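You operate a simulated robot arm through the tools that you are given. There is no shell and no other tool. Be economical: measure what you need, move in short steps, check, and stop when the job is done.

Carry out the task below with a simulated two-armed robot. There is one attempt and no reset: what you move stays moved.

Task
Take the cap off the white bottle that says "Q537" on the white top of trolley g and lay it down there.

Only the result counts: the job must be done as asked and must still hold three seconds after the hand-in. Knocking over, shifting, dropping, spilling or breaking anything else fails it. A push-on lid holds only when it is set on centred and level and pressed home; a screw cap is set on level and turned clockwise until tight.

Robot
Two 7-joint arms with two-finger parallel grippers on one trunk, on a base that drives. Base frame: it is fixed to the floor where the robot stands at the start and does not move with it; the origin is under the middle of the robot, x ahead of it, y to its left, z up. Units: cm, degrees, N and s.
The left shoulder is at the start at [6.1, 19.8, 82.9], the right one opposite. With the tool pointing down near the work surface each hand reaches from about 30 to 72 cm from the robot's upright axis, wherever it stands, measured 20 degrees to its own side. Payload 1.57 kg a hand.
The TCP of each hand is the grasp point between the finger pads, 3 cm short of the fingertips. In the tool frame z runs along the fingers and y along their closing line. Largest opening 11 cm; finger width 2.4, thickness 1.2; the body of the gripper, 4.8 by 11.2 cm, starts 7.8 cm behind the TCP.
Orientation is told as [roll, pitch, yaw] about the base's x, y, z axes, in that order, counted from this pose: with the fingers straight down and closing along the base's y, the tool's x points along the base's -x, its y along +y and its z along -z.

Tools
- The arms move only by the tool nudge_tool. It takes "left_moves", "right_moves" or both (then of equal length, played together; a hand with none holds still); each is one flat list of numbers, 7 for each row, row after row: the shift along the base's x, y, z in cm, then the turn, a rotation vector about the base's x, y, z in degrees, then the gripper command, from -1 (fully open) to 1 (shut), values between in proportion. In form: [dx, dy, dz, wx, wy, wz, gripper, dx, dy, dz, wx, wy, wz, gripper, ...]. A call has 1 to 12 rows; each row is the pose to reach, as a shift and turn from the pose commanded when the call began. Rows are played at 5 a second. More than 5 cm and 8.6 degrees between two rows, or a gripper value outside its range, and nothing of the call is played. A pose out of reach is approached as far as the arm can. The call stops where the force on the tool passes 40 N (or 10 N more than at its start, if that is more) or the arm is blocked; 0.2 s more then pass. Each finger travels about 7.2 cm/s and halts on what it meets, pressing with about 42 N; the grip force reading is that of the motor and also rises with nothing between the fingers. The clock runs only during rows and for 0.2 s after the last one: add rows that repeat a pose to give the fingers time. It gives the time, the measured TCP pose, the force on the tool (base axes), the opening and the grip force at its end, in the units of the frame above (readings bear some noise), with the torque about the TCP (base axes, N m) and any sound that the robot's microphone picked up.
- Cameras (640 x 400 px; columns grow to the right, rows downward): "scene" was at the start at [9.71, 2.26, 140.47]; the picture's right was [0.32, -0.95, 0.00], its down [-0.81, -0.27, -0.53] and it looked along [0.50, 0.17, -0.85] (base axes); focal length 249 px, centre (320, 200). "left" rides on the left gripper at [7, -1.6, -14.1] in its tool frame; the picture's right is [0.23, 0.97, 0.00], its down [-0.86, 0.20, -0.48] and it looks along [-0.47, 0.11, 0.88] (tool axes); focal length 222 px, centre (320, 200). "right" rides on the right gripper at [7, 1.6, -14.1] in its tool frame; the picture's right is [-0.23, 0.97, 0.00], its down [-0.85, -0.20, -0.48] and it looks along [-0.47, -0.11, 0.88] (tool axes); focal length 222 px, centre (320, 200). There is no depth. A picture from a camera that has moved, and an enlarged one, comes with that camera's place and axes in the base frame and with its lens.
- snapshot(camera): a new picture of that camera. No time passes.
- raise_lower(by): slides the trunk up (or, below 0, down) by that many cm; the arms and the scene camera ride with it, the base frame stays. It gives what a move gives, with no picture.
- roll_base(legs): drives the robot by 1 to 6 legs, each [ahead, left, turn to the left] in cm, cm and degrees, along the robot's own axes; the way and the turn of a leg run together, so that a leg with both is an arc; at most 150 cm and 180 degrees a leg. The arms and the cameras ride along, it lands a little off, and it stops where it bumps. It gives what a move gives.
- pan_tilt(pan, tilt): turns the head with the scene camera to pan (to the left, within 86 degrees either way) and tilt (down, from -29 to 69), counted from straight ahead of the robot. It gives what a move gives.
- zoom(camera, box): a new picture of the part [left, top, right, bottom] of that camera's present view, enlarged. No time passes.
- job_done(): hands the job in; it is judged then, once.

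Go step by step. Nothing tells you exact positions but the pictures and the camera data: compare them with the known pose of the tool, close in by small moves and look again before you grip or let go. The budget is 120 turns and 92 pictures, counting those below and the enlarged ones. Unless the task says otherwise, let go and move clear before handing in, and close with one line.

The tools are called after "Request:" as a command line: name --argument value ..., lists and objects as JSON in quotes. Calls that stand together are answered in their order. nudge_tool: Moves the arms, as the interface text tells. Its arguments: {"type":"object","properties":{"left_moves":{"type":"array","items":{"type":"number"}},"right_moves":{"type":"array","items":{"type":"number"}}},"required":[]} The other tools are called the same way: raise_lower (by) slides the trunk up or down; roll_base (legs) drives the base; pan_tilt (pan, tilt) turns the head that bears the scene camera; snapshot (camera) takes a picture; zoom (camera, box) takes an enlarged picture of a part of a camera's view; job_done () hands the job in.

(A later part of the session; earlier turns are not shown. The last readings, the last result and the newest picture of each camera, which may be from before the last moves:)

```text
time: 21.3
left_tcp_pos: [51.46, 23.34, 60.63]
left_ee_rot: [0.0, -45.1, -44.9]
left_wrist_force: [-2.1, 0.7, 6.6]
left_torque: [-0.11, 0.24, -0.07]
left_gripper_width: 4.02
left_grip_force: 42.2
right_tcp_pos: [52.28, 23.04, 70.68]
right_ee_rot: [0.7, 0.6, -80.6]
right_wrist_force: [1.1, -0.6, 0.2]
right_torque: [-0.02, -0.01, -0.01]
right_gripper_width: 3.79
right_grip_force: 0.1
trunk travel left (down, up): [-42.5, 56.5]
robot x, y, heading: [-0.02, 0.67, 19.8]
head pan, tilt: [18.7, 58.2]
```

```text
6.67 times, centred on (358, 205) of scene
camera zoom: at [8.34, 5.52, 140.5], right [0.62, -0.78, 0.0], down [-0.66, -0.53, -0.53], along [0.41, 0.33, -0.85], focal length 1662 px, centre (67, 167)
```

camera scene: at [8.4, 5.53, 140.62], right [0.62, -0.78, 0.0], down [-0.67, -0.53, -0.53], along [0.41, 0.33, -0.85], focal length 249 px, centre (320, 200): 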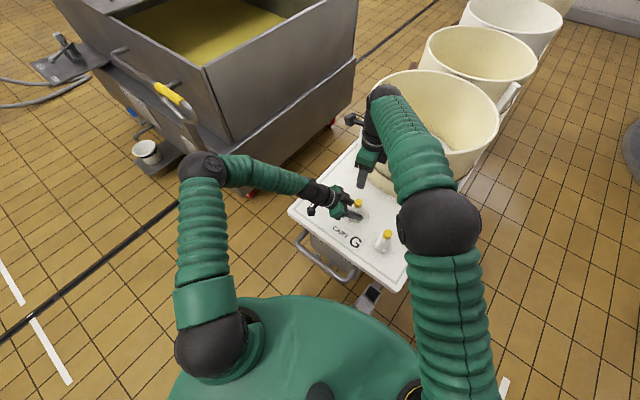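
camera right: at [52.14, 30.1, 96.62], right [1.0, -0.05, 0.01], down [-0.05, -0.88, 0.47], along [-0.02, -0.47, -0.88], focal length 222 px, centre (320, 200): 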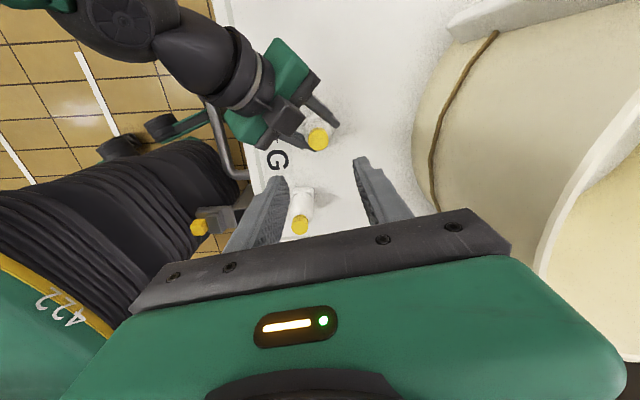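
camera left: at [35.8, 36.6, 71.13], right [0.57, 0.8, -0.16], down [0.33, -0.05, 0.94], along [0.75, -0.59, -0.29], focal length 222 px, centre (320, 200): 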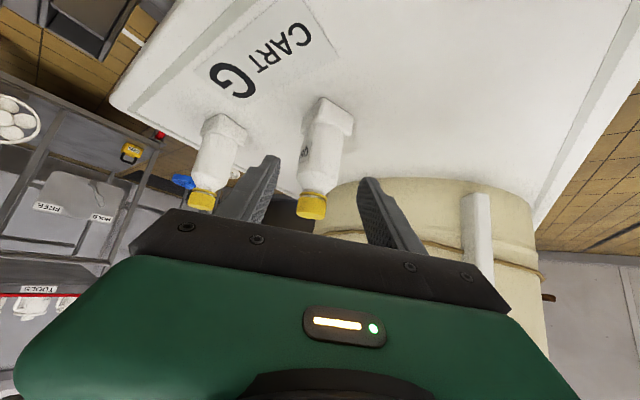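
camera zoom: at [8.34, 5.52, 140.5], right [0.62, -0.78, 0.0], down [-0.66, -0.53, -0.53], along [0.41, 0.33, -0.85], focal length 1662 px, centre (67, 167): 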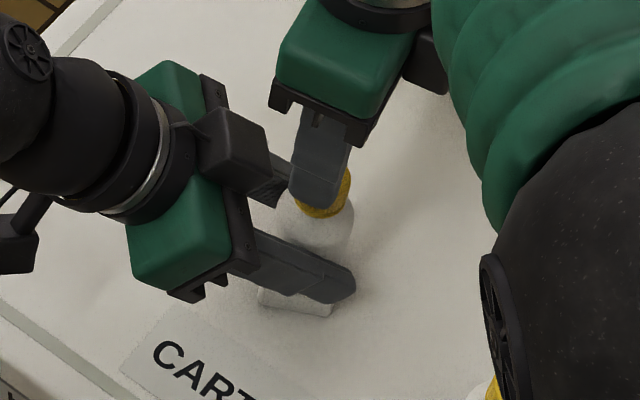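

The cap sits about 0.5 cm toward −x of the grip axis. I correct that, then descend.

Request:
nudge_tool --right_moves '[-0.25, 0.1, 0, 0, 0, 0, 0.31, -0.5, 0.2, 0, 0, 0, 0, 0.31, -0.5, 0.2, -1, 0, 0, 0, 0.31, -0.5, 0.2, -1, 0, 0, 0, 0.31]'

Request:
zoom --camera "right" --box '[220, 90, 420, 215]'

```text
time: 22.3
left_tcp_pos: [51.57, 23.41, 60.63]
left_ee_rot: [0.1, -45.1, -45.0]
left_wrist_force: [-1.3, 1.5, 11.4]
left_torque: [-0.22, 0.13, -0.05]
left_gripper_width: 3.99
left_grip_force: 41.6
right_tcp_pos: [51.91, 22.89, 69.51]
right_ee_rot: [0.8, 0.5, -81.0]
right_wrist_force: [0.5, 0.7, 0.0]
right_torque: [0.02, -0.01, -0.02]
right_gripper_width: 3.79
right_grip_force: 0.0
trunk travel left (down, up): [-42.5, 56.5]
robot x, y, heading: [-0.02, 0.12, 19.7]
head pan, tilt: [18.7, 58.2]
```

```text
3.20 times, centred on (320, 152) of right
camera zoom: at [52.31, 29.86, 83.8], right [1.0, -0.07, 0.01], down [-0.07, -0.88, 0.47], along [-0.02, -0.47, -0.88], focal length 711 px, centre (320, 352)
```

zoom: 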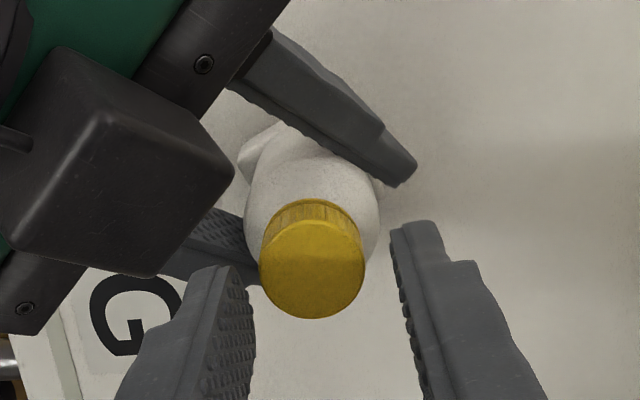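

Request:
nudge_tool --right_moves '[-0.1, 0.4, 0, 0, 0, 0, 0.31, -0.1, 0.4, -0.6, 0, 0, 0, 0.31, -0.1, 0.4, -1.2, 0, 0, 0, 0.31, -0.1, 0.4, -1.2, 0, 0, 0, 0.31]'

Request:
zoom --camera "right" --box '[220, 90, 420, 215]'

Request:
zoom --camera "scene" --box '[310, 175, 406, 235]'

```text
time: 23.3
left_tcp_pos: [51.51, 23.41, 60.5]
left_ee_rot: [-0.1, -45.1, -45.0]
left_wrist_force: [0.8, -0.2, 4.9]
left_torque: [-0.02, 0.12, -0.03]
left_gripper_width: 4.03
left_grip_force: 42.0
right_tcp_pos: [52.34, 23.08, 68.54]
right_ee_rot: [0.8, 0.7, -81.3]
right_wrist_force: [-1.4, 1.7, 1.3]
right_torque: [0.08, 0.11, -0.03]
right_gripper_width: 3.91
right_grip_force: 0.6
trunk travel left (down, up): [-42.5, 56.5]
robot x, y, heading: [-0.1, 0.01, 20.0]
head pan, tilt: [18.7, 58.2]
```

```text
3.20 times, centred on (320, 152) of right
camera zoom: at [52.6, 30.13, 82.85], right [1.0, -0.08, 0.01], down [-0.07, -0.88, 0.46], along [-0.03, -0.46, -0.89], focal length 711 px, centre (320, 352)
```

zoom: 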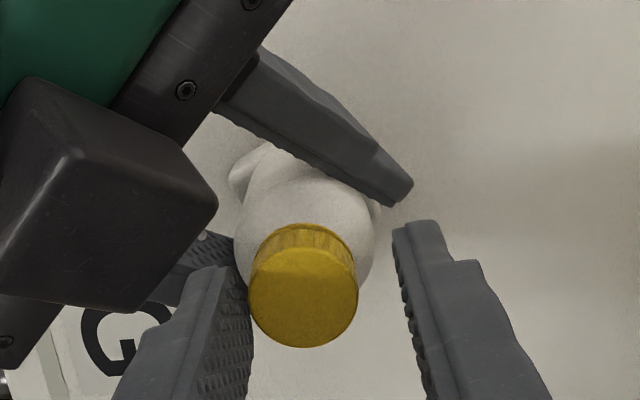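

```text
6.67 times, centred on (358, 205) of scene
camera zoom: at [8.4, 5.51, 140.54], right [0.62, -0.78, 0.0], down [-0.67, -0.53, -0.53], along [0.41, 0.33, -0.85], focal length 1662 px, centre (67, 167)
```

zoom: 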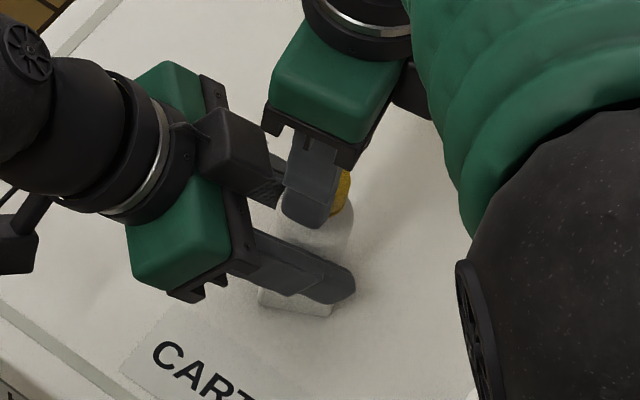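

The right arm tracks poorly at this yaw (near a limit). I raise it a little, turn back toward −60°, and check centring there.

Request:
nudge_tool --right_moves '[-0.3, 0.2, 1, 0, 0, 0, 0.31, -0.5, 0.2, 2, 0, 0, 0, 0.31, -0.5, 0.2, 2, 0, 0, 7, 0.31, -0.5, 0.2, 2, 0, 0, 14, 0.31, -0.5, 0.2, 2, 0, 0, 21, 0.31, -0.5, 0.2, 2, 0, 0, 21, 0.31]'

Request:
zoom --camera "right" --box '[220, 90, 420, 215]'

Request:
snapshot --camera "scene"

```text
time: 24.3
left_tcp_pos: [51.81, 23.37, 60.54]
left_ee_rot: [0.2, -45.3, -45.0]
left_wrist_force: [-2.1, 0.1, 11.3]
left_torque: [-0.13, 0.25, -0.06]
left_gripper_width: 4.02
left_grip_force: 41.5
right_tcp_pos: [52.25, 22.06, 68.83]
right_ee_rot: [-0.2, -0.7, -71.0]
right_wrist_force: [0.6, -0.1, -0.1]
right_torque: [0.0, 0.01, 0.01]
right_gripper_width: 3.79
right_grip_force: 0.1
trunk travel left (down, up): [-42.5, 56.5]
robot x, y, heading: [-0.08, -0.12, 19.9]
head pan, tilt: [18.7, 58.2]
stopped in row 4 (left hand): the force on the tool passed its limit at 41 N (the readings are from after the stop); the commanded pose is now the measured one
```

```text
3.20 times, centred on (320, 152) of right
camera zoom: at [51.44, 29.36, 82.85], right [0.99, 0.1, 0.0], down [0.09, -0.87, 0.49], along [0.05, -0.49, -0.87], focal length 711 px, centre (320, 352)
```

zoom: 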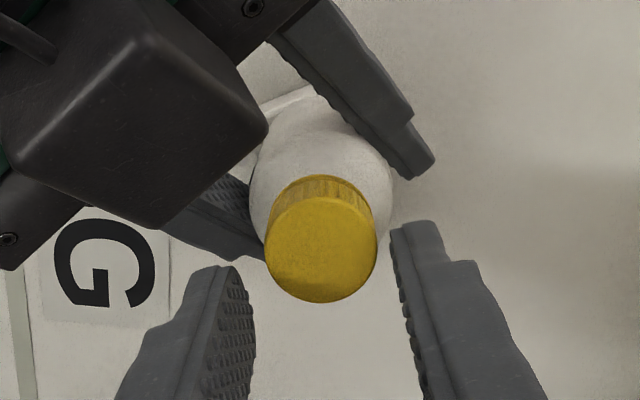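

```text
46 pictures are left
camera scene: at [8.43, 5.55, 140.26], right [0.62, -0.78, 0.0], down [-0.67, -0.53, -0.52], along [0.41, 0.33, -0.85], focal length 249 px, centre (320, 200)
```

scene: 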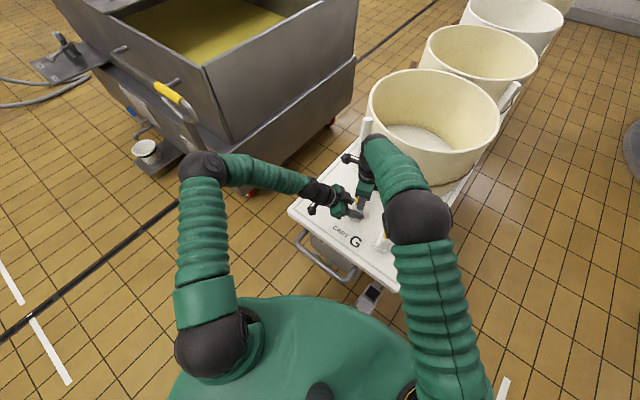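

The right arm is at its limits at negative yaw. I'll raise it clear, return it to a comfortable yaw, and re-grip the bottle body with the left hand at a flatter tilt so the cap can be turned freely.

Request:
nudge_tool --right_moves '[0, 0, 1.5, 0, 0, 0, 0.31, 0, 0, 3, 0, 0, 0, 0.31, 0, 0, 6, 0, 0, 0, 0.31, 0, 0, 10, 0, 0, 0, 0.31, 0, 0, 14, 0, 0, 0, 0.31, 0, 0, 14, 0, 0, 0, 0.31]'

Request:
snapshot --camera "scene"

```text
time: 25.7
left_tcp_pos: [51.75, 23.39, 60.65]
left_ee_rot: [0.2, -45.1, -45.0]
left_wrist_force: [0.4, -0.1, -0.6]
left_torque: [0.01, 0.02, -0.04]
left_gripper_width: 4.0
left_grip_force: 42.5
right_tcp_pos: [52.15, 22.11, 83.17]
right_ee_rot: [-0.2, -0.5, -71.1]
right_wrist_force: [0.5, 0.4, -0.5]
right_torque: [-0.01, -0.02, 0.0]
right_gripper_width: 3.81
right_grip_force: 0.2
trunk travel left (down, up): [-42.5, 56.5]
robot x, y, heading: [0.07, -0.13, 19.6]
head pan, tilt: [18.7, 58.2]
```

```text
45 pictures are left
camera scene: at [8.54, 5.58, 140.5], right [0.62, -0.78, 0.0], down [-0.67, -0.53, -0.52], along [0.41, 0.33, -0.85], focal length 249 px, centre (320, 200)
```

scene: 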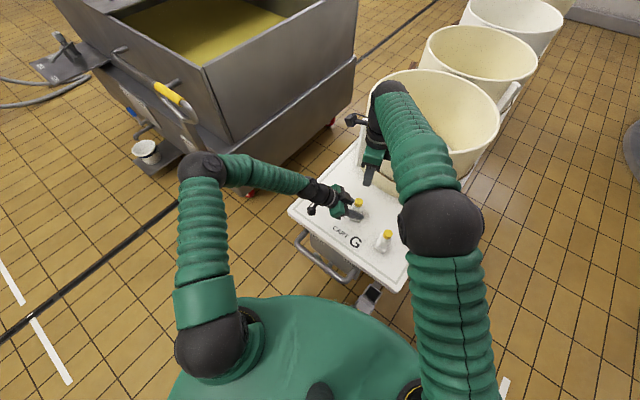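

Request:
nudge_tool --right_moves '[-0.6, -1, 0.5, 0, 0, 8, 0.2, -1.2, -2, 1, 0, 0, 16, 0.2, -1.8, -3, 1.5, 0, 0, 24, 0.2, -2.4, -4, 2, 0, 0, 32, 0.2, -3, -5, 2.5, 0, 0, 40, 0.2, -3.6, -6, 3, 0, 0, 48, 0.2, -4.2, -7, 3.5, 0, 0, 56, 0.2, -4.8, -8, 4, 0, 0, 64, 0.2, -5.4, -9, 4.5, 0, 0, 72, 0.2, -6, -10, 5, 0, 0, 80, 0.2, -6, -10, 5, 0, 0, 80, 0.2]'

Request:
nudge_tool --left_moves '[0, 0, 0, 0, 0, 0, 0.4, 0, 0, 0, 0, 0, 0, 0, 0, 0, 0, 0, 0, 0, -0.2, -2, 2, 2.83, 0, 0, 0, -0.2, -4.5, 4.5, 6.36, 0, 0, 0, -0.2, -7, 7, 8, 0, 0, 0, -0.2, -7, 7, 8, -4.9, -4.9, 0, -0.2, -7, 7, 8, -9.8, -9.8, 0, -0.2, -7, 7, 8, -14.1, -14.1, 0, -0.2, -7, 7, 8, -14.1, -14.1, 0, -0.2]'

Request:
snapshot --camera "scene"

Request:
snapshot --camera "left"

```text
time: 28.1
left_tcp_pos: [51.75, 23.45, 60.69]
left_ee_rot: [0.1, -45.1, -45.1]
left_wrist_force: [-0.5, -1.0, -1.9]
left_torque: [0.0, 0.03, 0.0]
left_gripper_width: 3.98
left_grip_force: 42.0
right_tcp_pos: [45.79, 12.61, 88.31]
right_ee_rot: [0.0, -0.3, 9.8]
right_wrist_force: [0.8, -0.4, -0.3]
right_torque: [0.02, -0.01, 0.05]
right_gripper_width: 4.43
right_grip_force: 0.0
trunk travel left (down, up): [-42.5, 56.5]
robot x, y, heading: [-0.13, -0.04, 19.9]
head pan, tilt: [18.7, 58.2]
```

```text
time: 30.3
left_tcp_pos: [44.72, 30.32, 68.55]
left_ee_rot: [0.4, -65.2, -45.1]
left_wrist_force: [-0.4, 0.6, 0.5]
left_torque: [0.02, 0.0, 0.01]
left_gripper_width: 6.58
left_grip_force: 0.0
right_tcp_pos: [45.81, 12.65, 88.31]
right_ee_rot: [0.0, -0.3, 9.5]
right_wrist_force: [0.3, -0.9, 0.3]
right_torque: [0.0, 0.01, -0.01]
right_gripper_width: 4.4
right_grip_force: 0.1
trunk travel left (down, up): [-42.5, 56.5]
robot x, y, heading: [0.18, -0.05, 20.2]
head pan, tilt: [18.7, 58.2]
```

```text
44 pictures are left
camera scene: at [8.37, 5.52, 140.47], right [0.62, -0.78, 0.0], down [-0.67, -0.53, -0.53], along [0.41, 0.33, -0.85], focal length 249 px, centre (320, 200)
```

scene: 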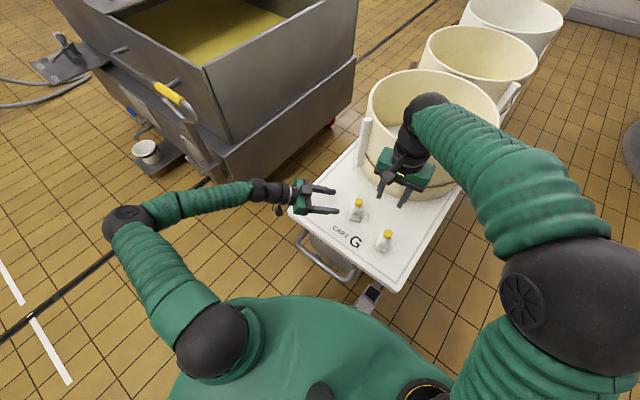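

```text
43 pictures are left
camera left: at [32.26, 40.37, 68.21], right [0.62, 0.76, -0.2], down [0.08, 0.19, 0.98], along [0.78, -0.62, 0.06], focal length 222 px, centre (320, 200)
```

left: 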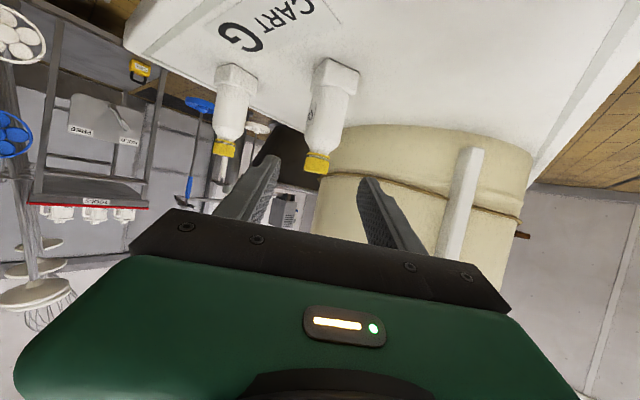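

Request:
zoom --camera "scene" --box '[316, 185, 396, 235]'

Request:
zoom --camera "left" --box '[240, 50, 416, 160]'

```text
8.00 times, centred on (356, 210) of scene
camera zoom: at [8.37, 5.52, 140.47], right [0.62, -0.78, 0.0], down [-0.67, -0.53, -0.53], along [0.41, 0.33, -0.85], focal length 1995 px, centre (32, 120)
```

zoom: 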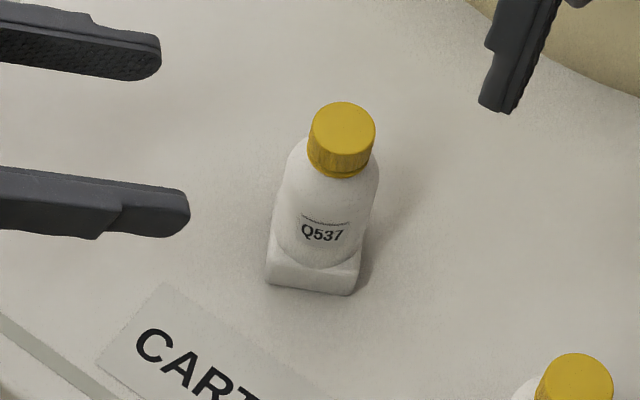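

```text
3.64 times, centred on (328, 105) of left
camera zoom: at [32.26, 40.37, 68.21], right [0.62, 0.76, -0.2], down [0.08, 0.19, 0.98], along [0.78, -0.62, 0.06], focal length 808 px, centre (291, 546)
```

zoom: 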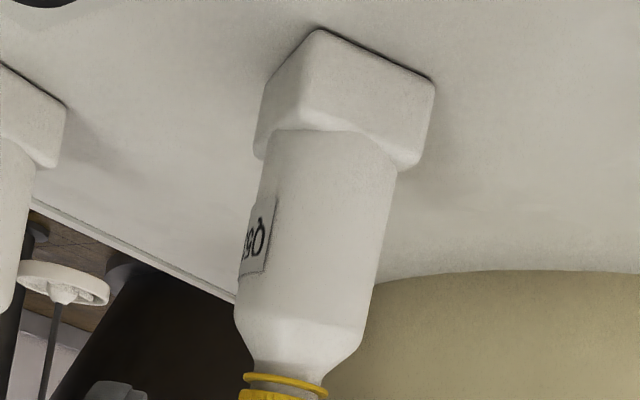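

The bottle is now at about (51.87, 23.22). I approach with the flatter left hand at z≈60.2.

Request:
nudge_tool --left_moves '[1, -1, -2.5, 0, 0, 0, -0.2, 2, -2, -5, 0, 0, 0, -0.2, 3.7, -3.7, -6.1, 0, 0, 0, -0.2, 5.4, -5.4, -7.2, 0, 0, 0, -0.2, 7.15, -7.1, -8.35, 0, 0, 0, -0.2, 7.15, -7.1, -8.35, 0, 0, 0, -0.2]'

Request:
zoom --camera "left" --box '[220, 70, 420, 195]'

Request:
zoom --camera "scene" --box '[300, 175, 396, 235]'

```text
time: 31.7
left_tcp_pos: [51.91, 23.4, 60.4]
left_ee_rot: [0.3, -65.1, -45.1]
left_wrist_force: [-0.8, 0.8, -0.4]
left_torque: [-0.06, -0.01, -0.04]
left_gripper_width: 6.6
left_grip_force: 0.1
right_tcp_pos: [45.67, 12.67, 88.26]
right_ee_rot: [0.0, -0.3, 9.5]
right_wrist_force: [-0.1, -0.1, 0.2]
right_torque: [-0.01, -0.01, -0.03]
right_gripper_width: 4.42
right_grip_force: 0.1
trunk travel left (down, up): [-42.5, 56.5]
robot x, y, heading: [0.26, -0.4, 19.7]
head pan, tilt: [18.7, 58.2]
```

```text
3.20 times, centred on (320, 132) of left
camera zoom: at [39.49, 33.3, 59.93], right [0.62, 0.76, -0.2], down [0.09, 0.19, 0.98], along [0.78, -0.62, 0.05], focal length 711 px, centre (320, 416)
```

zoom: 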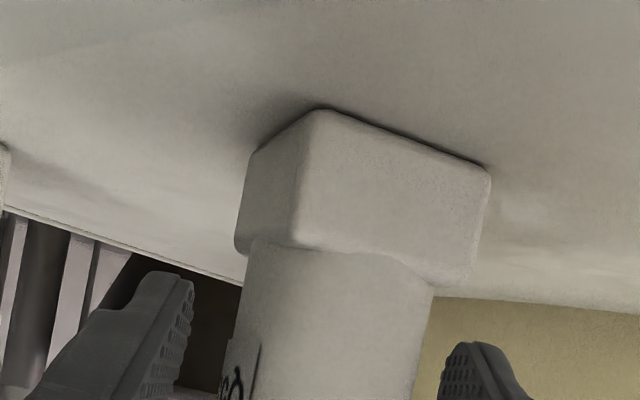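

```text
6.67 times, centred on (348, 205) of scene
camera zoom: at [8.37, 5.5, 140.47], right [0.62, -0.78, 0.0], down [-0.67, -0.53, -0.53], along [0.41, 0.33, -0.85], focal length 1662 px, centre (133, 167)
```

zoom: 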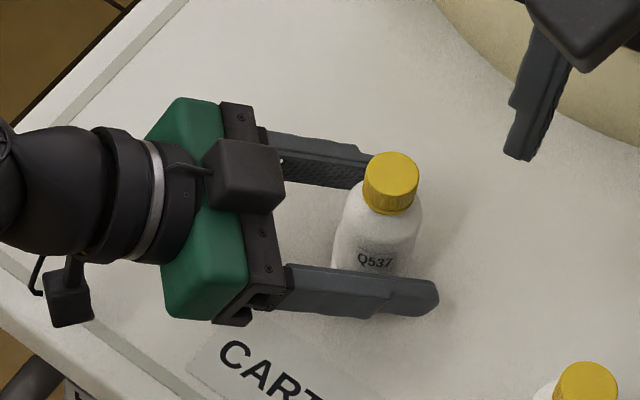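

Request:
nudge_tool --left_moves '[0, 0, 0, 0, 0, 0, 0.1, 0, 0, 0, 0, 0, 0, 0.3, 0, 0, 0, 0, 0, 0, 0.5, 0, 0, 0, 0, 0, 0, 1, 0, 0, 0, 0, 0, 0, 1, 0, 0, 0, 0, 0, 0, 1]'

Request:
nudge_tool --right_moves '[1.5, 2.6, -1.5, 0, 0, -6, 0.2, 3, 5.2, -3, 0, 0, -12, 0.2, 4.6, 7.9, -4.6, 0, 0, -18, 0.2, 6.2, 10.6, -6.3, 0, 0, -24.5, 0.2, 6.2, 10.6, -6.3, 0, 0, -24.5, 0.2]'

Request:
zoom --camera "right" --box '[220, 70, 420, 195]'

Request:
zoom --camera "scene" --box '[260, 140, 420, 240]'

```text
time: 33.1
left_tcp_pos: [52.02, 23.32, 60.37]
left_ee_rot: [0.4, -65.1, -45.0]
left_wrist_force: [-0.5, -0.3, 0.0]
left_torque: [-0.03, 0.03, 0.04]
left_gripper_width: 4.01
left_grip_force: 42.2
right_tcp_pos: [45.82, 12.65, 88.18]
right_ee_rot: [0.1, -0.3, 9.6]
right_wrist_force: [0.5, 0.0, 0.7]
right_torque: [0.01, -0.01, 0.0]
right_gripper_width: 4.39
right_grip_force: 0.0
trunk travel left (down, up): [-42.5, 56.5]
robot x, y, heading: [-0.08, -0.25, 19.8]
head pan, tilt: [18.7, 58.2]
```

```text
time: 34.3
left_tcp_pos: [51.8, 23.37, 60.38]
left_ee_rot: [0.3, -65.1, -44.9]
left_wrist_force: [-0.8, -0.9, -0.1]
left_torque: [-0.02, 0.02, -0.03]
left_gripper_width: 3.97
left_grip_force: 42.3
right_tcp_pos: [51.96, 23.31, 82.0]
right_ee_rot: [0.0, -0.3, -15.0]
right_wrist_force: [0.7, -0.6, -0.1]
right_torque: [-0.02, 0.02, 0.0]
right_gripper_width: 4.41
right_grip_force: 0.1
trunk travel left (down, up): [-42.5, 56.5]
robot x, y, heading: [0.12, -0.24, 19.8]
head pan, tilt: [18.7, 58.2]
```

```text
3.20 times, centred on (320, 132) of right
camera zoom: at [45.66, 26.7, 96.11], right [0.47, 0.88, 0.0], down [0.77, -0.41, 0.48], along [0.43, -0.23, -0.88], focal length 711 px, centre (320, 416)
```

zoom: 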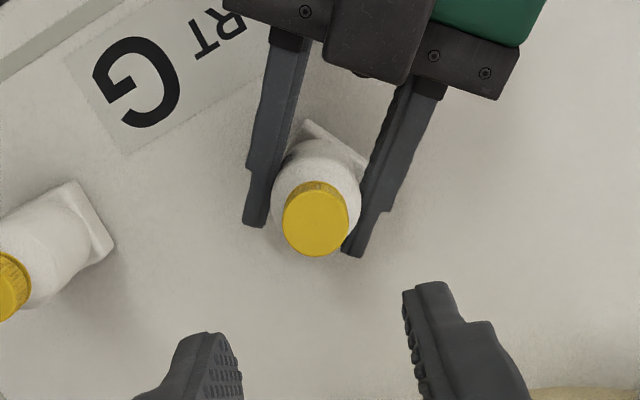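

```text
4.00 times, centred on (340, 190) of scene
camera zoom: at [8.43, 5.54, 140.46], right [0.62, -0.78, 0.0], down [-0.67, -0.53, -0.52], along [0.41, 0.33, -0.85], focal length 997 px, centre (240, 240)
```

zoom: 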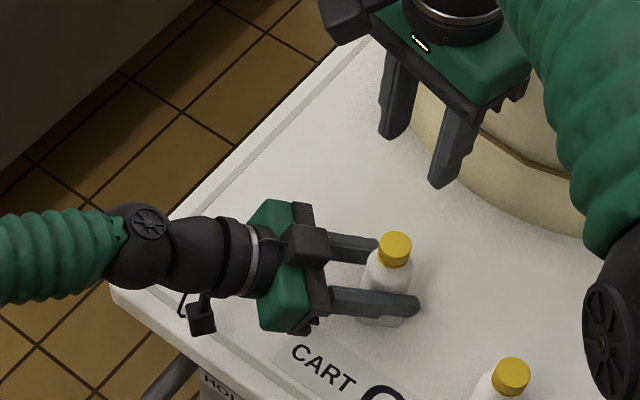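

Tracking is exact here and the cap is centred at (51.83, 23.15). I lower over the cap.

Request:
nudge_tool --right_moves '[-0.1, -0.1, -4, 0, 0, 0, 0.2, -0.1, -0.1, -8, 0, 0, 0, 0.2, -0.1, -0.1, -11, 0, 0, 0, 0.2, -0.1, -0.1, -12.6, 0, 0, 0, 0.2, -0.1, -0.1, -13.7, 0, 0, 0, 0.2, -0.1, -0.1, -13.7, 0, 0, 0, 0.2]'

Request:
zoom --camera "right" --box '[220, 90, 420, 215]'

Request:
zoom --camera "scene" --box '[300, 165, 396, 225]'

```text
time: 35.7
left_tcp_pos: [51.81, 23.36, 60.42]
left_ee_rot: [0.3, -65.2, -45.0]
left_wrist_force: [0.5, -0.5, -0.7]
left_torque: [-0.03, 0.03, -0.02]
left_gripper_width: 3.98
left_grip_force: 42.5
right_tcp_pos: [51.94, 23.09, 68.2]
right_ee_rot: [0.1, -0.4, -15.0]
right_wrist_force: [-0.6, -0.1, 0.2]
right_torque: [0.0, 0.03, 0.01]
right_gripper_width: 4.4
right_grip_force: 0.0
trunk travel left (down, up): [-42.5, 56.5]
robot x, y, heading: [-0.19, -0.01, 20.0]
head pan, tilt: [18.7, 58.2]
```

```text
3.20 times, centred on (320, 152) of right
camera zoom: at [45.45, 26.51, 82.39], right [0.47, 0.88, 0.0], down [0.77, -0.41, 0.48], along [0.43, -0.23, -0.88], focal length 711 px, centre (320, 352)
```

zoom: 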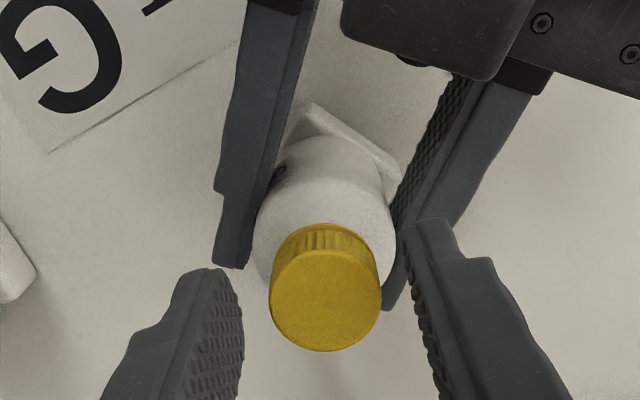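

```text
6.67 times, centred on (348, 195) of scene
camera zoom: at [8.46, 5.58, 140.46], right [0.62, -0.78, 0.0], down [-0.67, -0.53, -0.52], along [0.41, 0.33, -0.85], focal length 1662 px, centre (133, 233)
```

zoom: 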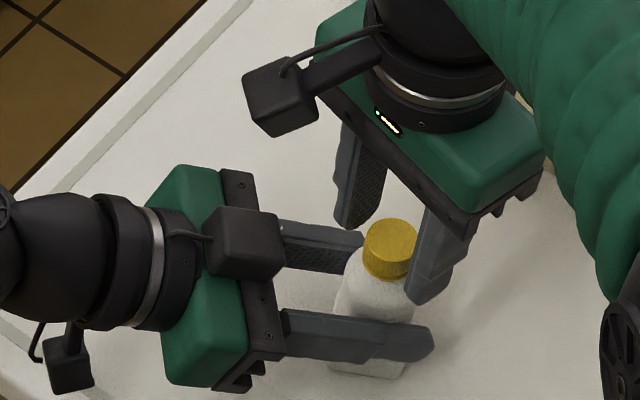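

Request:
nudge_tool --right_moves '[-0.1, 0.15, 0, 0, 0, 0, 0.2, -0.1, 0.15, 0, 0, 0, 0, 0.6, -0.1, 0.15, 0, 0, 0, 0, 1, -0.1, 0.15, 0, 0, 0, 0, 1, -0.1, 0.15, 0, 0, 0, 5, 1, -0.1, 0.15, 0, 0, 0, 10, 1, -0.1, 0.15, 0, 0, 0, 15, 1, -0.1, 0.15, 0, 0, 0, 20, 1]'

Request:
zoom --camera "right" --box '[220, 90, 420, 215]'

```text
time: 37.5
left_tcp_pos: [51.89, 23.31, 60.25]
left_ee_rot: [0.4, -65.2, -45.0]
left_wrist_force: [-1.1, 4.8, -0.1]
left_torque: [-0.35, -0.09, 0.01]
left_gripper_width: 3.97
left_grip_force: 42.1
right_tcp_pos: [51.76, 23.14, 68.28]
right_ee_rot: [0.0, -0.3, 5.2]
right_wrist_force: [1.6, -5.7, 0.1]
right_torque: [-0.06, -0.09, -0.03]
right_gripper_width: 2.72
right_grip_force: 38.4
trunk travel left (down, up): [-42.5, 56.5]
robot x, y, heading: [0.09, -0.08, 20.0]
head pan, tilt: [18.7, 58.2]
```

```text
3.20 times, centred on (320, 152) of right
camera zoom: at [44.58, 24.18, 82.39], right [0.14, 0.99, 0.0], down [0.87, -0.12, 0.48], along [0.48, -0.07, -0.88], focal length 711 px, centre (320, 352)
```

zoom: 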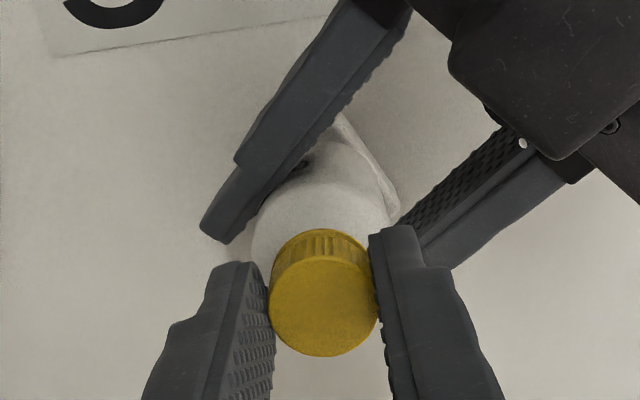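

The cap turns with the bottle held. I continue counterclockwise, watching the vertical force.

Request:
nudge_tool --right_moves '[0, 0, 0, 0, 0, 7.5, 1, 0, 0, 0, 0, 0, 15, 1, 0, 0, 0, 0, 0, 22.5, 1, 0, 0, 0, 0, 0, 30, 1, 0, 0, 0.05, 0, 0, 37.5, 1, 0, 0, 0.05, 0, 0, 45, 1, 0, 0, 0.05, 0, 0, 52.5, 1, 0, 0, 0.1, 0, 0, 60, 1, 0, 0, 0.1, 0, 0, 67.5, 1, 0, 0, 0.1, 0, 0, 75, 1, 0, 0, 0.1, 0, 0, 82.5, 1, 0, 0, 0.1, 0, 0, 90, 1]'

Request:
zoom --camera "right" --box '[220, 90, 420, 215]'

Request:
zoom --camera "scene" --box '[300, 165, 396, 225]'

```text
time: 40.1
left_tcp_pos: [51.87, 23.39, 60.44]
left_ee_rot: [0.3, -65.2, -45.0]
left_wrist_force: [-15.4, 25.8, 2.7]
left_torque: [-0.93, -0.46, -0.04]
left_gripper_width: 3.97
left_grip_force: 42.0
right_tcp_pos: [52.03, 22.99, 68.47]
right_ee_rot: [-0.1, 0.0, 95.2]
right_wrist_force: [14.4, -24.6, 1.3]
right_torque: [-0.85, -0.65, -0.03]
right_gripper_width: 2.73
right_grip_force: 38.2
trunk travel left (down, up): [-42.5, 56.5]
robot x, y, heading: [-0.12, -0.33, 19.8]
head pan, tilt: [18.7, 58.2]
```

```text
3.20 times, centred on (320, 152) of right
camera zoom: at [50.93, 15.96, 82.52], right [-0.99, 0.14, 0.0], down [0.12, 0.87, 0.48], along [0.07, 0.47, -0.88], focal length 711 px, centre (320, 352)
```

zoom: 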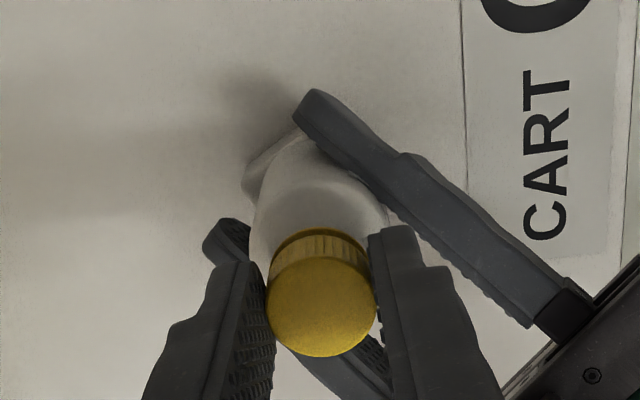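

```text
6.67 times, centred on (348, 195) of scene
camera zoom: at [8.4, 5.57, 140.47], right [0.62, -0.78, 0.0], down [-0.67, -0.53, -0.52], along [0.41, 0.33, -0.85], focal length 1662 px, centre (133, 233)
```

zoom: 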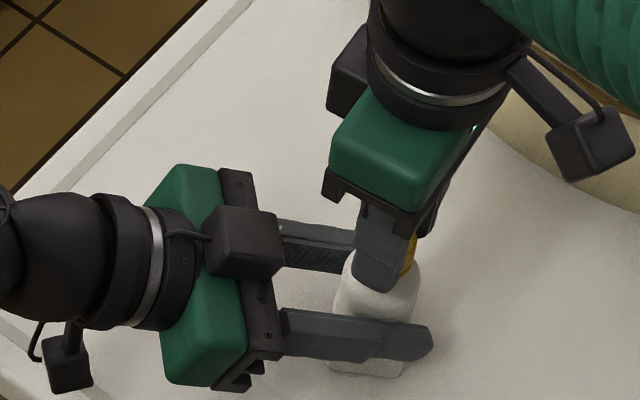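

Lateral strain has built up, so the grip was slightly off the axis. I release the cap and check centring.

Request:
nudge_tool --right_moves '[0, 0, 0, 0, 0, 0, 0.6, 0, 0, 0, 0, 0, 0, 0.2, 0, 0, 0, 0, 0, 0, 0.2]'

Request:
zoom --camera "right" --box '[220, 90, 420, 215]'

```text
time: 40.9
left_tcp_pos: [51.89, 23.35, 60.44]
left_ee_rot: [0.1, -65.3, -45.0]
left_wrist_force: [0.3, -0.2, 0.3]
left_torque: [0.0, 0.03, 0.0]
left_gripper_width: 3.97
left_grip_force: 42.1
right_tcp_pos: [51.72, 23.4, 68.48]
right_ee_rot: [0.1, -0.4, 95.1]
right_wrist_force: [0.6, 0.6, -0.2]
right_torque: [0.0, -0.01, 0.0]
right_gripper_width: 4.41
right_grip_force: 0.1
trunk travel left (down, up): [-42.5, 56.5]
robot x, y, heading: [0.02, -0.15, 19.8]
head pan, tilt: [18.7, 58.2]
```

```text
3.20 times, centred on (320, 152) of right
camera zoom: at [50.73, 16.18, 82.49], right [-0.99, 0.14, 0.0], down [0.12, 0.87, 0.48], along [0.06, 0.48, -0.88], focal length 711 px, centre (320, 352)
```

zoom: 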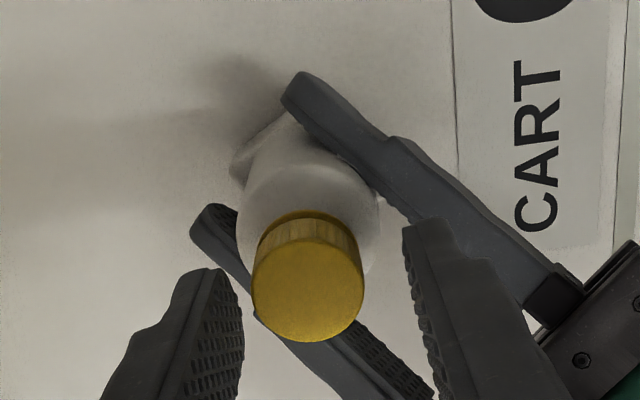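

The cap centre is about (0.25, −0.3) from my grip axis. I recentre and rotate back for another stroke.

Request:
nudge_tool --right_moves '[0.25, -0.3, 0, 0, 0, -8.5, 0.2, 0.25, -0.3, 0, 0, 0, -17, 0.2, 0.25, -0.3, 0, 0, 0, -25.5, 0.2, 0.25, -0.3, 0, 0, 0, -34, 0.2, 0.25, -0.3, 0, 0, 0, -42.5, 0.2, 0.25, -0.3, 0, 0, 0, -51, 0.2, 0.25, -0.3, 0, 0, 0, -59.5, 0.2, 0.25, -0.3, 0, 0, 0, -68, 0.2, 0.25, -0.3, 0, 0, 0, -76.5, 0.2, 0.25, -0.3, 0, 0, 0, -85, 0.2, 0.25, -0.3, 0, 0, 0, -93.5, 0.2, 0.25, -0.3, 0, 0, 0, -102, 0.2]'

Request:
zoom --camera "right" --box '[220, 90, 420, 215]'

Request:
zoom --camera "scene" --box '[332, 180, 380, 210]'

```text
time: 43.5
left_tcp_pos: [51.91, 23.23, 60.39]
left_ee_rot: [0.3, -65.2, -45.0]
left_wrist_force: [0.2, 0.3, 1.7]
left_torque: [0.05, 0.07, 0.05]
left_gripper_width: 3.96
left_grip_force: 41.6
right_tcp_pos: [52.17, 22.78, 68.32]
right_ee_rot: [0.0, -0.3, -7.2]
right_wrist_force: [0.9, 0.1, 0.2]
right_torque: [-0.03, 0.01, -0.01]
right_gripper_width: 4.4
right_grip_force: 0.0
trunk travel left (down, up): [-42.5, 56.5]
robot x, y, heading: [0.17, 0.19, 20.0]
head pan, tilt: [18.7, 58.2]
```

```text
3.20 times, centred on (320, 152) of right
camera zoom: at [45.24, 25.41, 82.45], right [0.35, 0.94, 0.0], down [0.82, -0.3, 0.48], along [0.45, -0.17, -0.88], focal length 711 px, centre (320, 352)
```

zoom: 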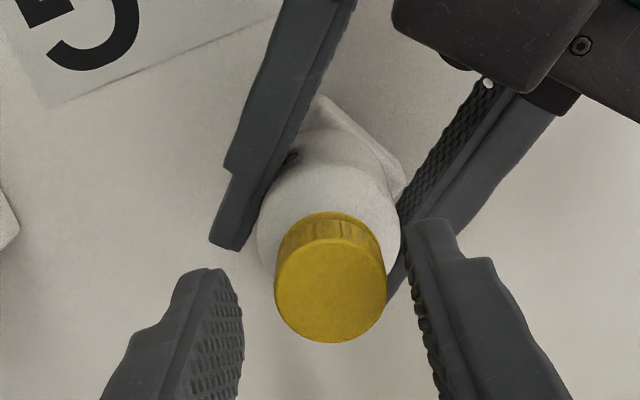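

```text
13.33 times, centred on (356, 195) of scene
camera zoom: at [8.43, 5.57, 140.47], right [0.62, -0.78, 0.0], down [-0.67, -0.53, -0.52], along [0.41, 0.33, -0.85], focal length 3325 px, centre (-160, 267)
```

zoom: 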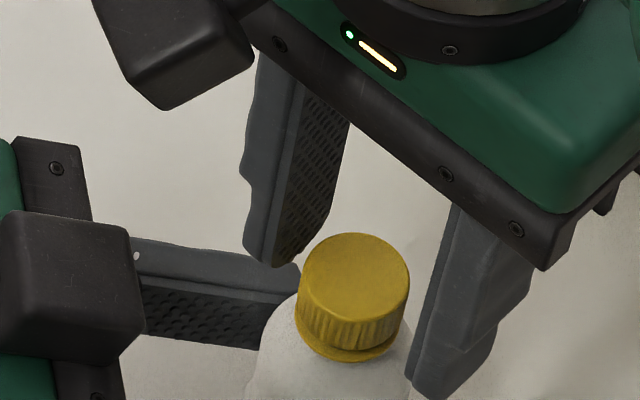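

Request:
nudge_tool --right_moves '[0, 0.27, 0, 0, 0, 0, 0.2, 0, 0.27, 0, 0, 0, 0, 0.7, 0, 0.27, 0, 0, 0, 0, 1, 0, 0.27, 0, 0, 0, 0, 1, 0, 0.27, 0, 0, 0, 8.5, 1, 0, 0.27, 0.03, 0, 0, 17, 1, 0, 0.27, 0.03, 0, 0, 25.5, 1, 0, 0.27, 0.05, 0, 0, 34, 1, 0, 0.27, 0.05, 0, 0, 42.5, 1, 0, 0.27, 0.05, 0, 0, 51, 1, 0, 0.27, 0.1, 0, 0, 59.5, 1, 0, 0.27, 0.1, 0, 0, 68, 1]'

Request:
nudge_tool --right_moves '[0, 0, 0, 0, 0, 8.5, 1, 0, 0, 0, 0, 0, 17, 1, 0, 0, 0.05, 0, 0, 25.5, 1, 0, 0, 0.05, 0, 0, 34, 1, 0, 0, 0.1, 0, 0, 42.5, 1]'

Request:
zoom --camera "right" --box '[220, 90, 420, 215]'

```text
time: 46.1
left_tcp_pos: [51.91, 23.31, 60.33]
left_ee_rot: [0.2, -65.2, -44.9]
left_wrist_force: [0.0, -2.8, 0.8]
left_torque: [0.05, 0.07, 0.03]
left_gripper_width: 3.97
left_grip_force: 42.0
right_tcp_pos: [52.06, 23.17, 68.53]
right_ee_rot: [0.1, -0.3, 61.3]
right_wrist_force: [-0.5, 1.9, -0.5]
right_torque: [0.06, 0.03, 0.0]
right_gripper_width: 2.74
right_grip_force: 37.5
trunk travel left (down, up): [-42.5, 56.5]
robot x, y, heading: [-0.2, -0.14, 20.1]
head pan, tilt: [18.7, 58.2]
```

```text
time: 47.3
left_tcp_pos: [51.85, 23.27, 60.34]
left_ee_rot: [0.4, -65.2, -45.0]
left_wrist_force: [0.4, 1.9, 1.9]
left_torque: [0.08, 0.05, -0.02]
left_gripper_width: 3.99
left_grip_force: 41.9
right_tcp_pos: [52.12, 23.23, 68.56]
right_ee_rot: [0.2, -0.3, 103.7]
right_wrist_force: [-0.6, -0.3, 0.2]
right_torque: [0.0, -0.03, 0.01]
right_gripper_width: 2.7
right_grip_force: 38.1
trunk travel left (down, up): [-42.5, 56.5]
robot x, y, heading: [0.22, 0.28, 19.9]
head pan, tilt: [18.7, 58.2]
```

```text
3.20 times, centred on (320, 152) of right
camera zoom: at [52.1, 16.0, 82.74], right [-1.0, -0.01, 0.0], down [-0.01, 0.88, 0.48], along [-0.01, 0.48, -0.88], focal length 711 px, centre (320, 352)
```

zoom: 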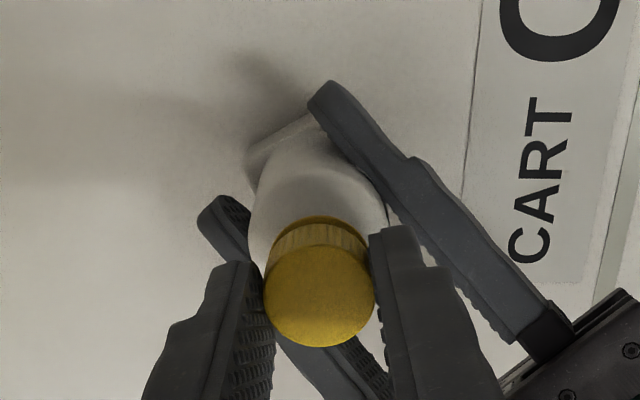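

Forces are near zero, so centring is right. I continue the stroke as far as is comfortable.

Request:
nudge_tool --right_moves '[0, 0, 0, 0, 0, 8.5, 1, 0, 0, 0.03, 0, 0, 17, 1, 0, 0, 0.06, 0, 0, 25.5, 1, 0, 0, 0.1, 0, 0, 34, 1, 0, 0, 0.1, 0, 0, 34, 1]'

Request:
zoom --camera "scene" --box '[332, 180, 380, 210]'

```text
time: 48.5
left_tcp_pos: [51.87, 23.4, 60.33]
left_ee_rot: [0.3, -65.2, -45.0]
left_wrist_force: [0.9, 1.4, 0.3]
left_torque: [0.08, 0.08, -0.02]
left_gripper_width: 3.98
left_grip_force: 42.1
right_tcp_pos: [51.95, 23.17, 68.73]
right_ee_rot: [0.1, -0.2, 137.6]
right_wrist_force: [0.2, 0.2, -0.2]
right_torque: [0.03, 0.01, 0.0]
right_gripper_width: 2.72
right_grip_force: 38.2
trunk travel left (down, up): [-42.5, 56.5]
robot x, y, heading: [-0.09, -0.13, 19.8]
head pan, tilt: [18.7, 58.2]
```

```text
13.33 times, centred on (356, 195) of scene
camera zoom: at [8.45, 5.57, 140.46], right [0.62, -0.78, 0.0], down [-0.67, -0.53, -0.52], along [0.41, 0.33, -0.85], focal length 3325 px, centre (-160, 267)
```

zoom: 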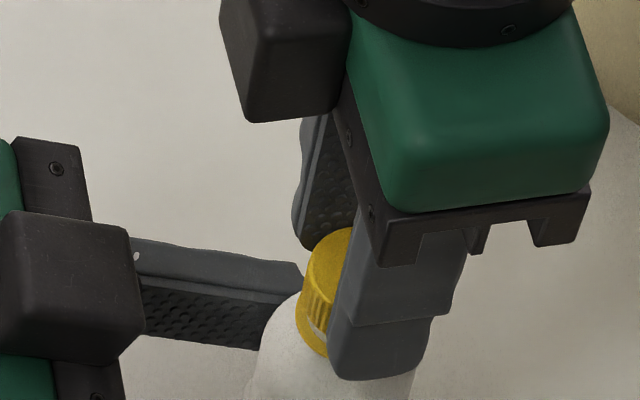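

A white gap is opening between cap and its ring, so the cap is rising. I test with a small lift.

Request:
nudge_tool --right_moves '[0, 0, 0.15, 0, 0, 3, 1, 0, 0, 0.3, 0, 0, 6, 1, 0, 0, 0.3, 0, 0, 6, 1]'

Request:
zoom --camera "scene" --box '[332, 180, 380, 210]'

```text
time: 49.3
left_tcp_pos: [51.95, 23.29, 60.41]
left_ee_rot: [0.2, -65.2, -45.0]
left_wrist_force: [1.7, -0.5, 0.2]
left_torque: [0.1, 0.09, -0.03]
left_gripper_width: 4.0
left_grip_force: 41.9
right_tcp_pos: [52.03, 23.2, 68.93]
right_ee_rot: [0.1, -0.4, 143.6]
right_wrist_force: [-0.7, 1.0, -0.6]
right_torque: [0.03, 0.01, 0.0]
right_gripper_width: 2.72
right_grip_force: 37.7
trunk travel left (down, up): [-42.5, 56.5]
robot x, y, heading: [-0.2, 0.01, 19.8]
head pan, tilt: [18.7, 58.2]
```

```text
13.33 times, centred on (356, 195) of scene
camera zoom: at [8.46, 5.56, 140.46], right [0.62, -0.78, 0.0], down [-0.67, -0.53, -0.52], along [0.41, 0.33, -0.85], focal length 3325 px, centre (-160, 267)
```

zoom: 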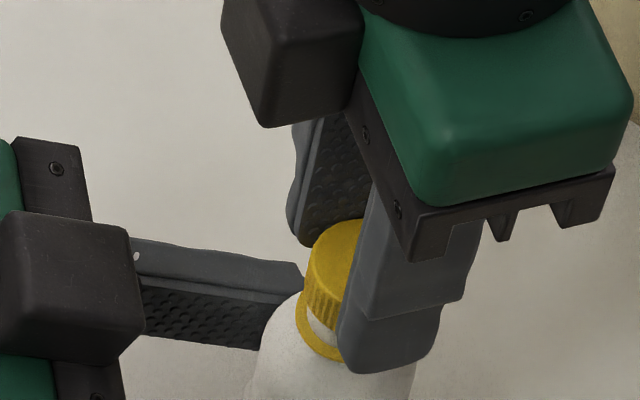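

The cap lifts with no resistance. I lift it further.

Request:
nudge_tool --right_moves '[0, 0, 0.4, 0, 0, 0, 1, 0, 0, 0.8, 0, 0, 0, 1, 0, 0, 1.5, 0, 0, 0, 1, 0, 0, 3, 0, 0, 0, 1, 0, 0, 6, 0, 0, 0, 1, 0, 0, 10, 0, 0, 0, 1, 0, 0, 10, 0, 0, 0, 1]'

Request:
zoom --camera "scene" --box '[280, 150, 408, 230]'

Request:
snapshot --camera "right"

```text
time: 50.9
left_tcp_pos: [51.86, 23.25, 60.49]
left_ee_rot: [0.2, -65.1, -45.0]
left_wrist_force: [-1.9, -0.4, 0.3]
left_torque: [0.02, 0.05, 0.01]
left_gripper_width: 3.97
left_grip_force: 42.2
right_tcp_pos: [52.06, 23.3, 79.05]
right_ee_rot: [0.1, -0.3, 143.6]
right_wrist_force: [0.2, -0.7, 0.2]
right_torque: [0.03, -0.01, 0.0]
right_gripper_width: 2.71
right_grip_force: 37.7
trunk travel left (down, up): [-42.5, 56.5]
robot x, y, heading: [-0.31, -0.26, 20.0]
head pan, tilt: [18.7, 58.2]
```

```text
5.00 times, centred on (344, 190) of scene
camera zoom: at [8.45, 5.56, 140.46], right [0.62, -0.78, 0.0], down [-0.67, -0.53, -0.52], along [0.41, 0.33, -0.85], focal length 1247 px, centre (200, 250)
```

zoom: 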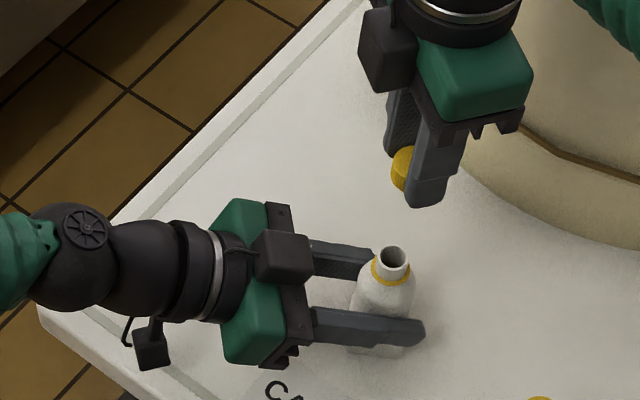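

```text
24 pictures are left
camera right: at [56.74, 17.92, 93.0], right [-0.76, -0.65, 0.0], down [-0.57, 0.67, 0.48], along [-0.32, 0.37, -0.88], focal length 222 px, centre (320, 200)
```

right: 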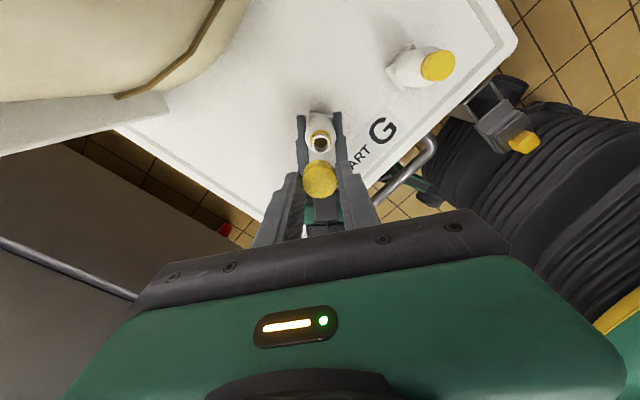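

The cap is off. Now I open the left hand and withdraw it straight back from the bottle.

Request:
nudge_tool --left_moves '[0, 0, 0, 0, 0, 0, 0.4, 0, 0, 0, 0, 0, 0, 0, 0, 0, 0, 0, 0, 0, -0.2, 0, 0, 0, 0, 0, 0, -0.2, -1.3, 1.3, 0.85, 0, 0, 0, -0.2, -3.2, 3.2, 2.1, 0, 0, 0, -0.2, -5.1, 5.1, 3.4, 0, 0, 0, -0.2, -7.7, 7.7, 5.1, 0, 0, 0, -0.2, -9.7, 9.7, 8, 0, 0, 0, -0.2]'

Request:
nudge_tool --right_moves '[0.6, -1, 0, 0, 0, -7.3, 1, 1.3, -2.3, 0, 0, 0, -14.6, 1, 2.2, -4, 0, 0, 0, -22, 1, 3.2, -5.5, 0, 0, 0, -29.3, 1, 4.2, -7, 0, 0, 0, -36.6, 1, 5, -8.2, 0, 0, 0, -44, 1, 5, -8.2, 0, 0, 0, -44, 1]'

Request:
snapshot --camera "right"

Request:
zoom --camera "scene" --box '[280, 140, 440, 240]'

```text
time: 52.9
left_tcp_pos: [41.99, 32.63, 68.55]
left_ee_rot: [0.2, -65.3, -45.2]
left_wrist_force: [0.1, 0.3, 0.2]
left_torque: [-0.02, -0.02, 0.01]
left_gripper_width: 6.58
left_grip_force: 0.0
right_tcp_pos: [52.04, 23.31, 78.86]
right_ee_rot: [0.1, -0.2, 143.6]
right_wrist_force: [-1.1, 0.3, -0.3]
right_torque: [0.0, -0.02, 0.02]
right_gripper_width: 2.72
right_grip_force: 37.9
trunk travel left (down, up): [-42.5, 56.5]
robot x, y, heading: [-0.29, -0.39, 19.8]
head pan, tilt: [18.7, 58.2]
```

```text
time: 54.5
left_tcp_pos: [42.14, 32.84, 68.41]
left_ee_rot: [0.4, -65.1, -45.0]
left_wrist_force: [0.2, 0.2, 0.3]
left_torque: [-0.01, -0.01, 0.01]
left_gripper_width: 6.6
left_grip_force: 0.1
right_tcp_pos: [57.09, 14.87, 78.98]
right_ee_rot: [0.1, -0.3, 99.5]
right_wrist_force: [0.5, 0.2, -0.4]
right_torque: [0.02, 0.02, 0.01]
right_gripper_width: 2.71
right_grip_force: 37.8
trunk travel left (down, up): [-42.5, 56.5]
robot x, y, heading: [-0.15, 0.04, 19.8]
head pan, tilt: [18.7, 58.2]
```

```text
23 pictures are left
camera right: at [56.64, 7.7, 93.06], right [-1.0, 0.06, 0.0], down [0.06, 0.87, 0.48], along [0.03, 0.48, -0.88], focal length 222 px, centre (320, 200)
```

right: 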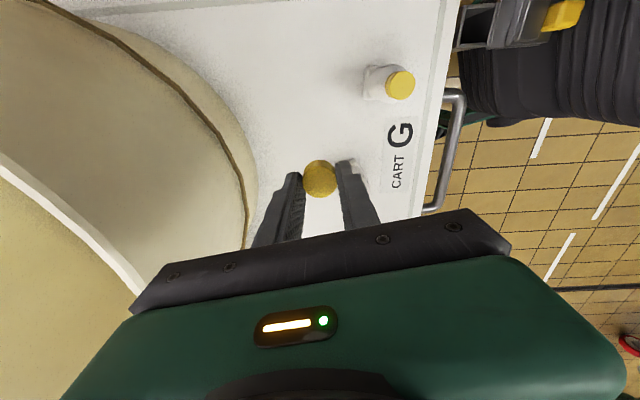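

```text
4.00 times, centred on (360, 190) of scene
camera zoom: at [8.41, 5.57, 140.46], right [0.62, -0.78, 0.0], down [-0.67, -0.53, -0.52], along [0.41, 0.33, -0.85], focal length 997 px, centre (160, 240)
```

zoom: 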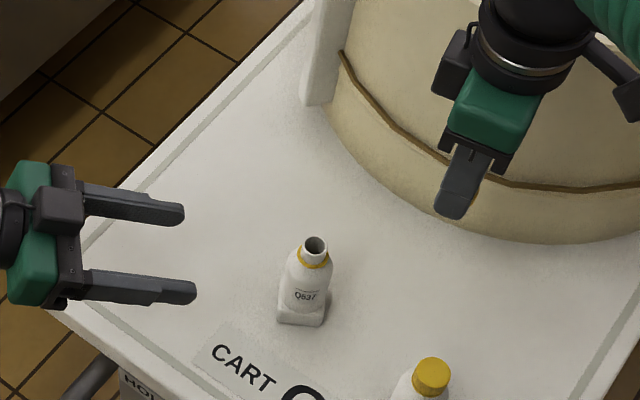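

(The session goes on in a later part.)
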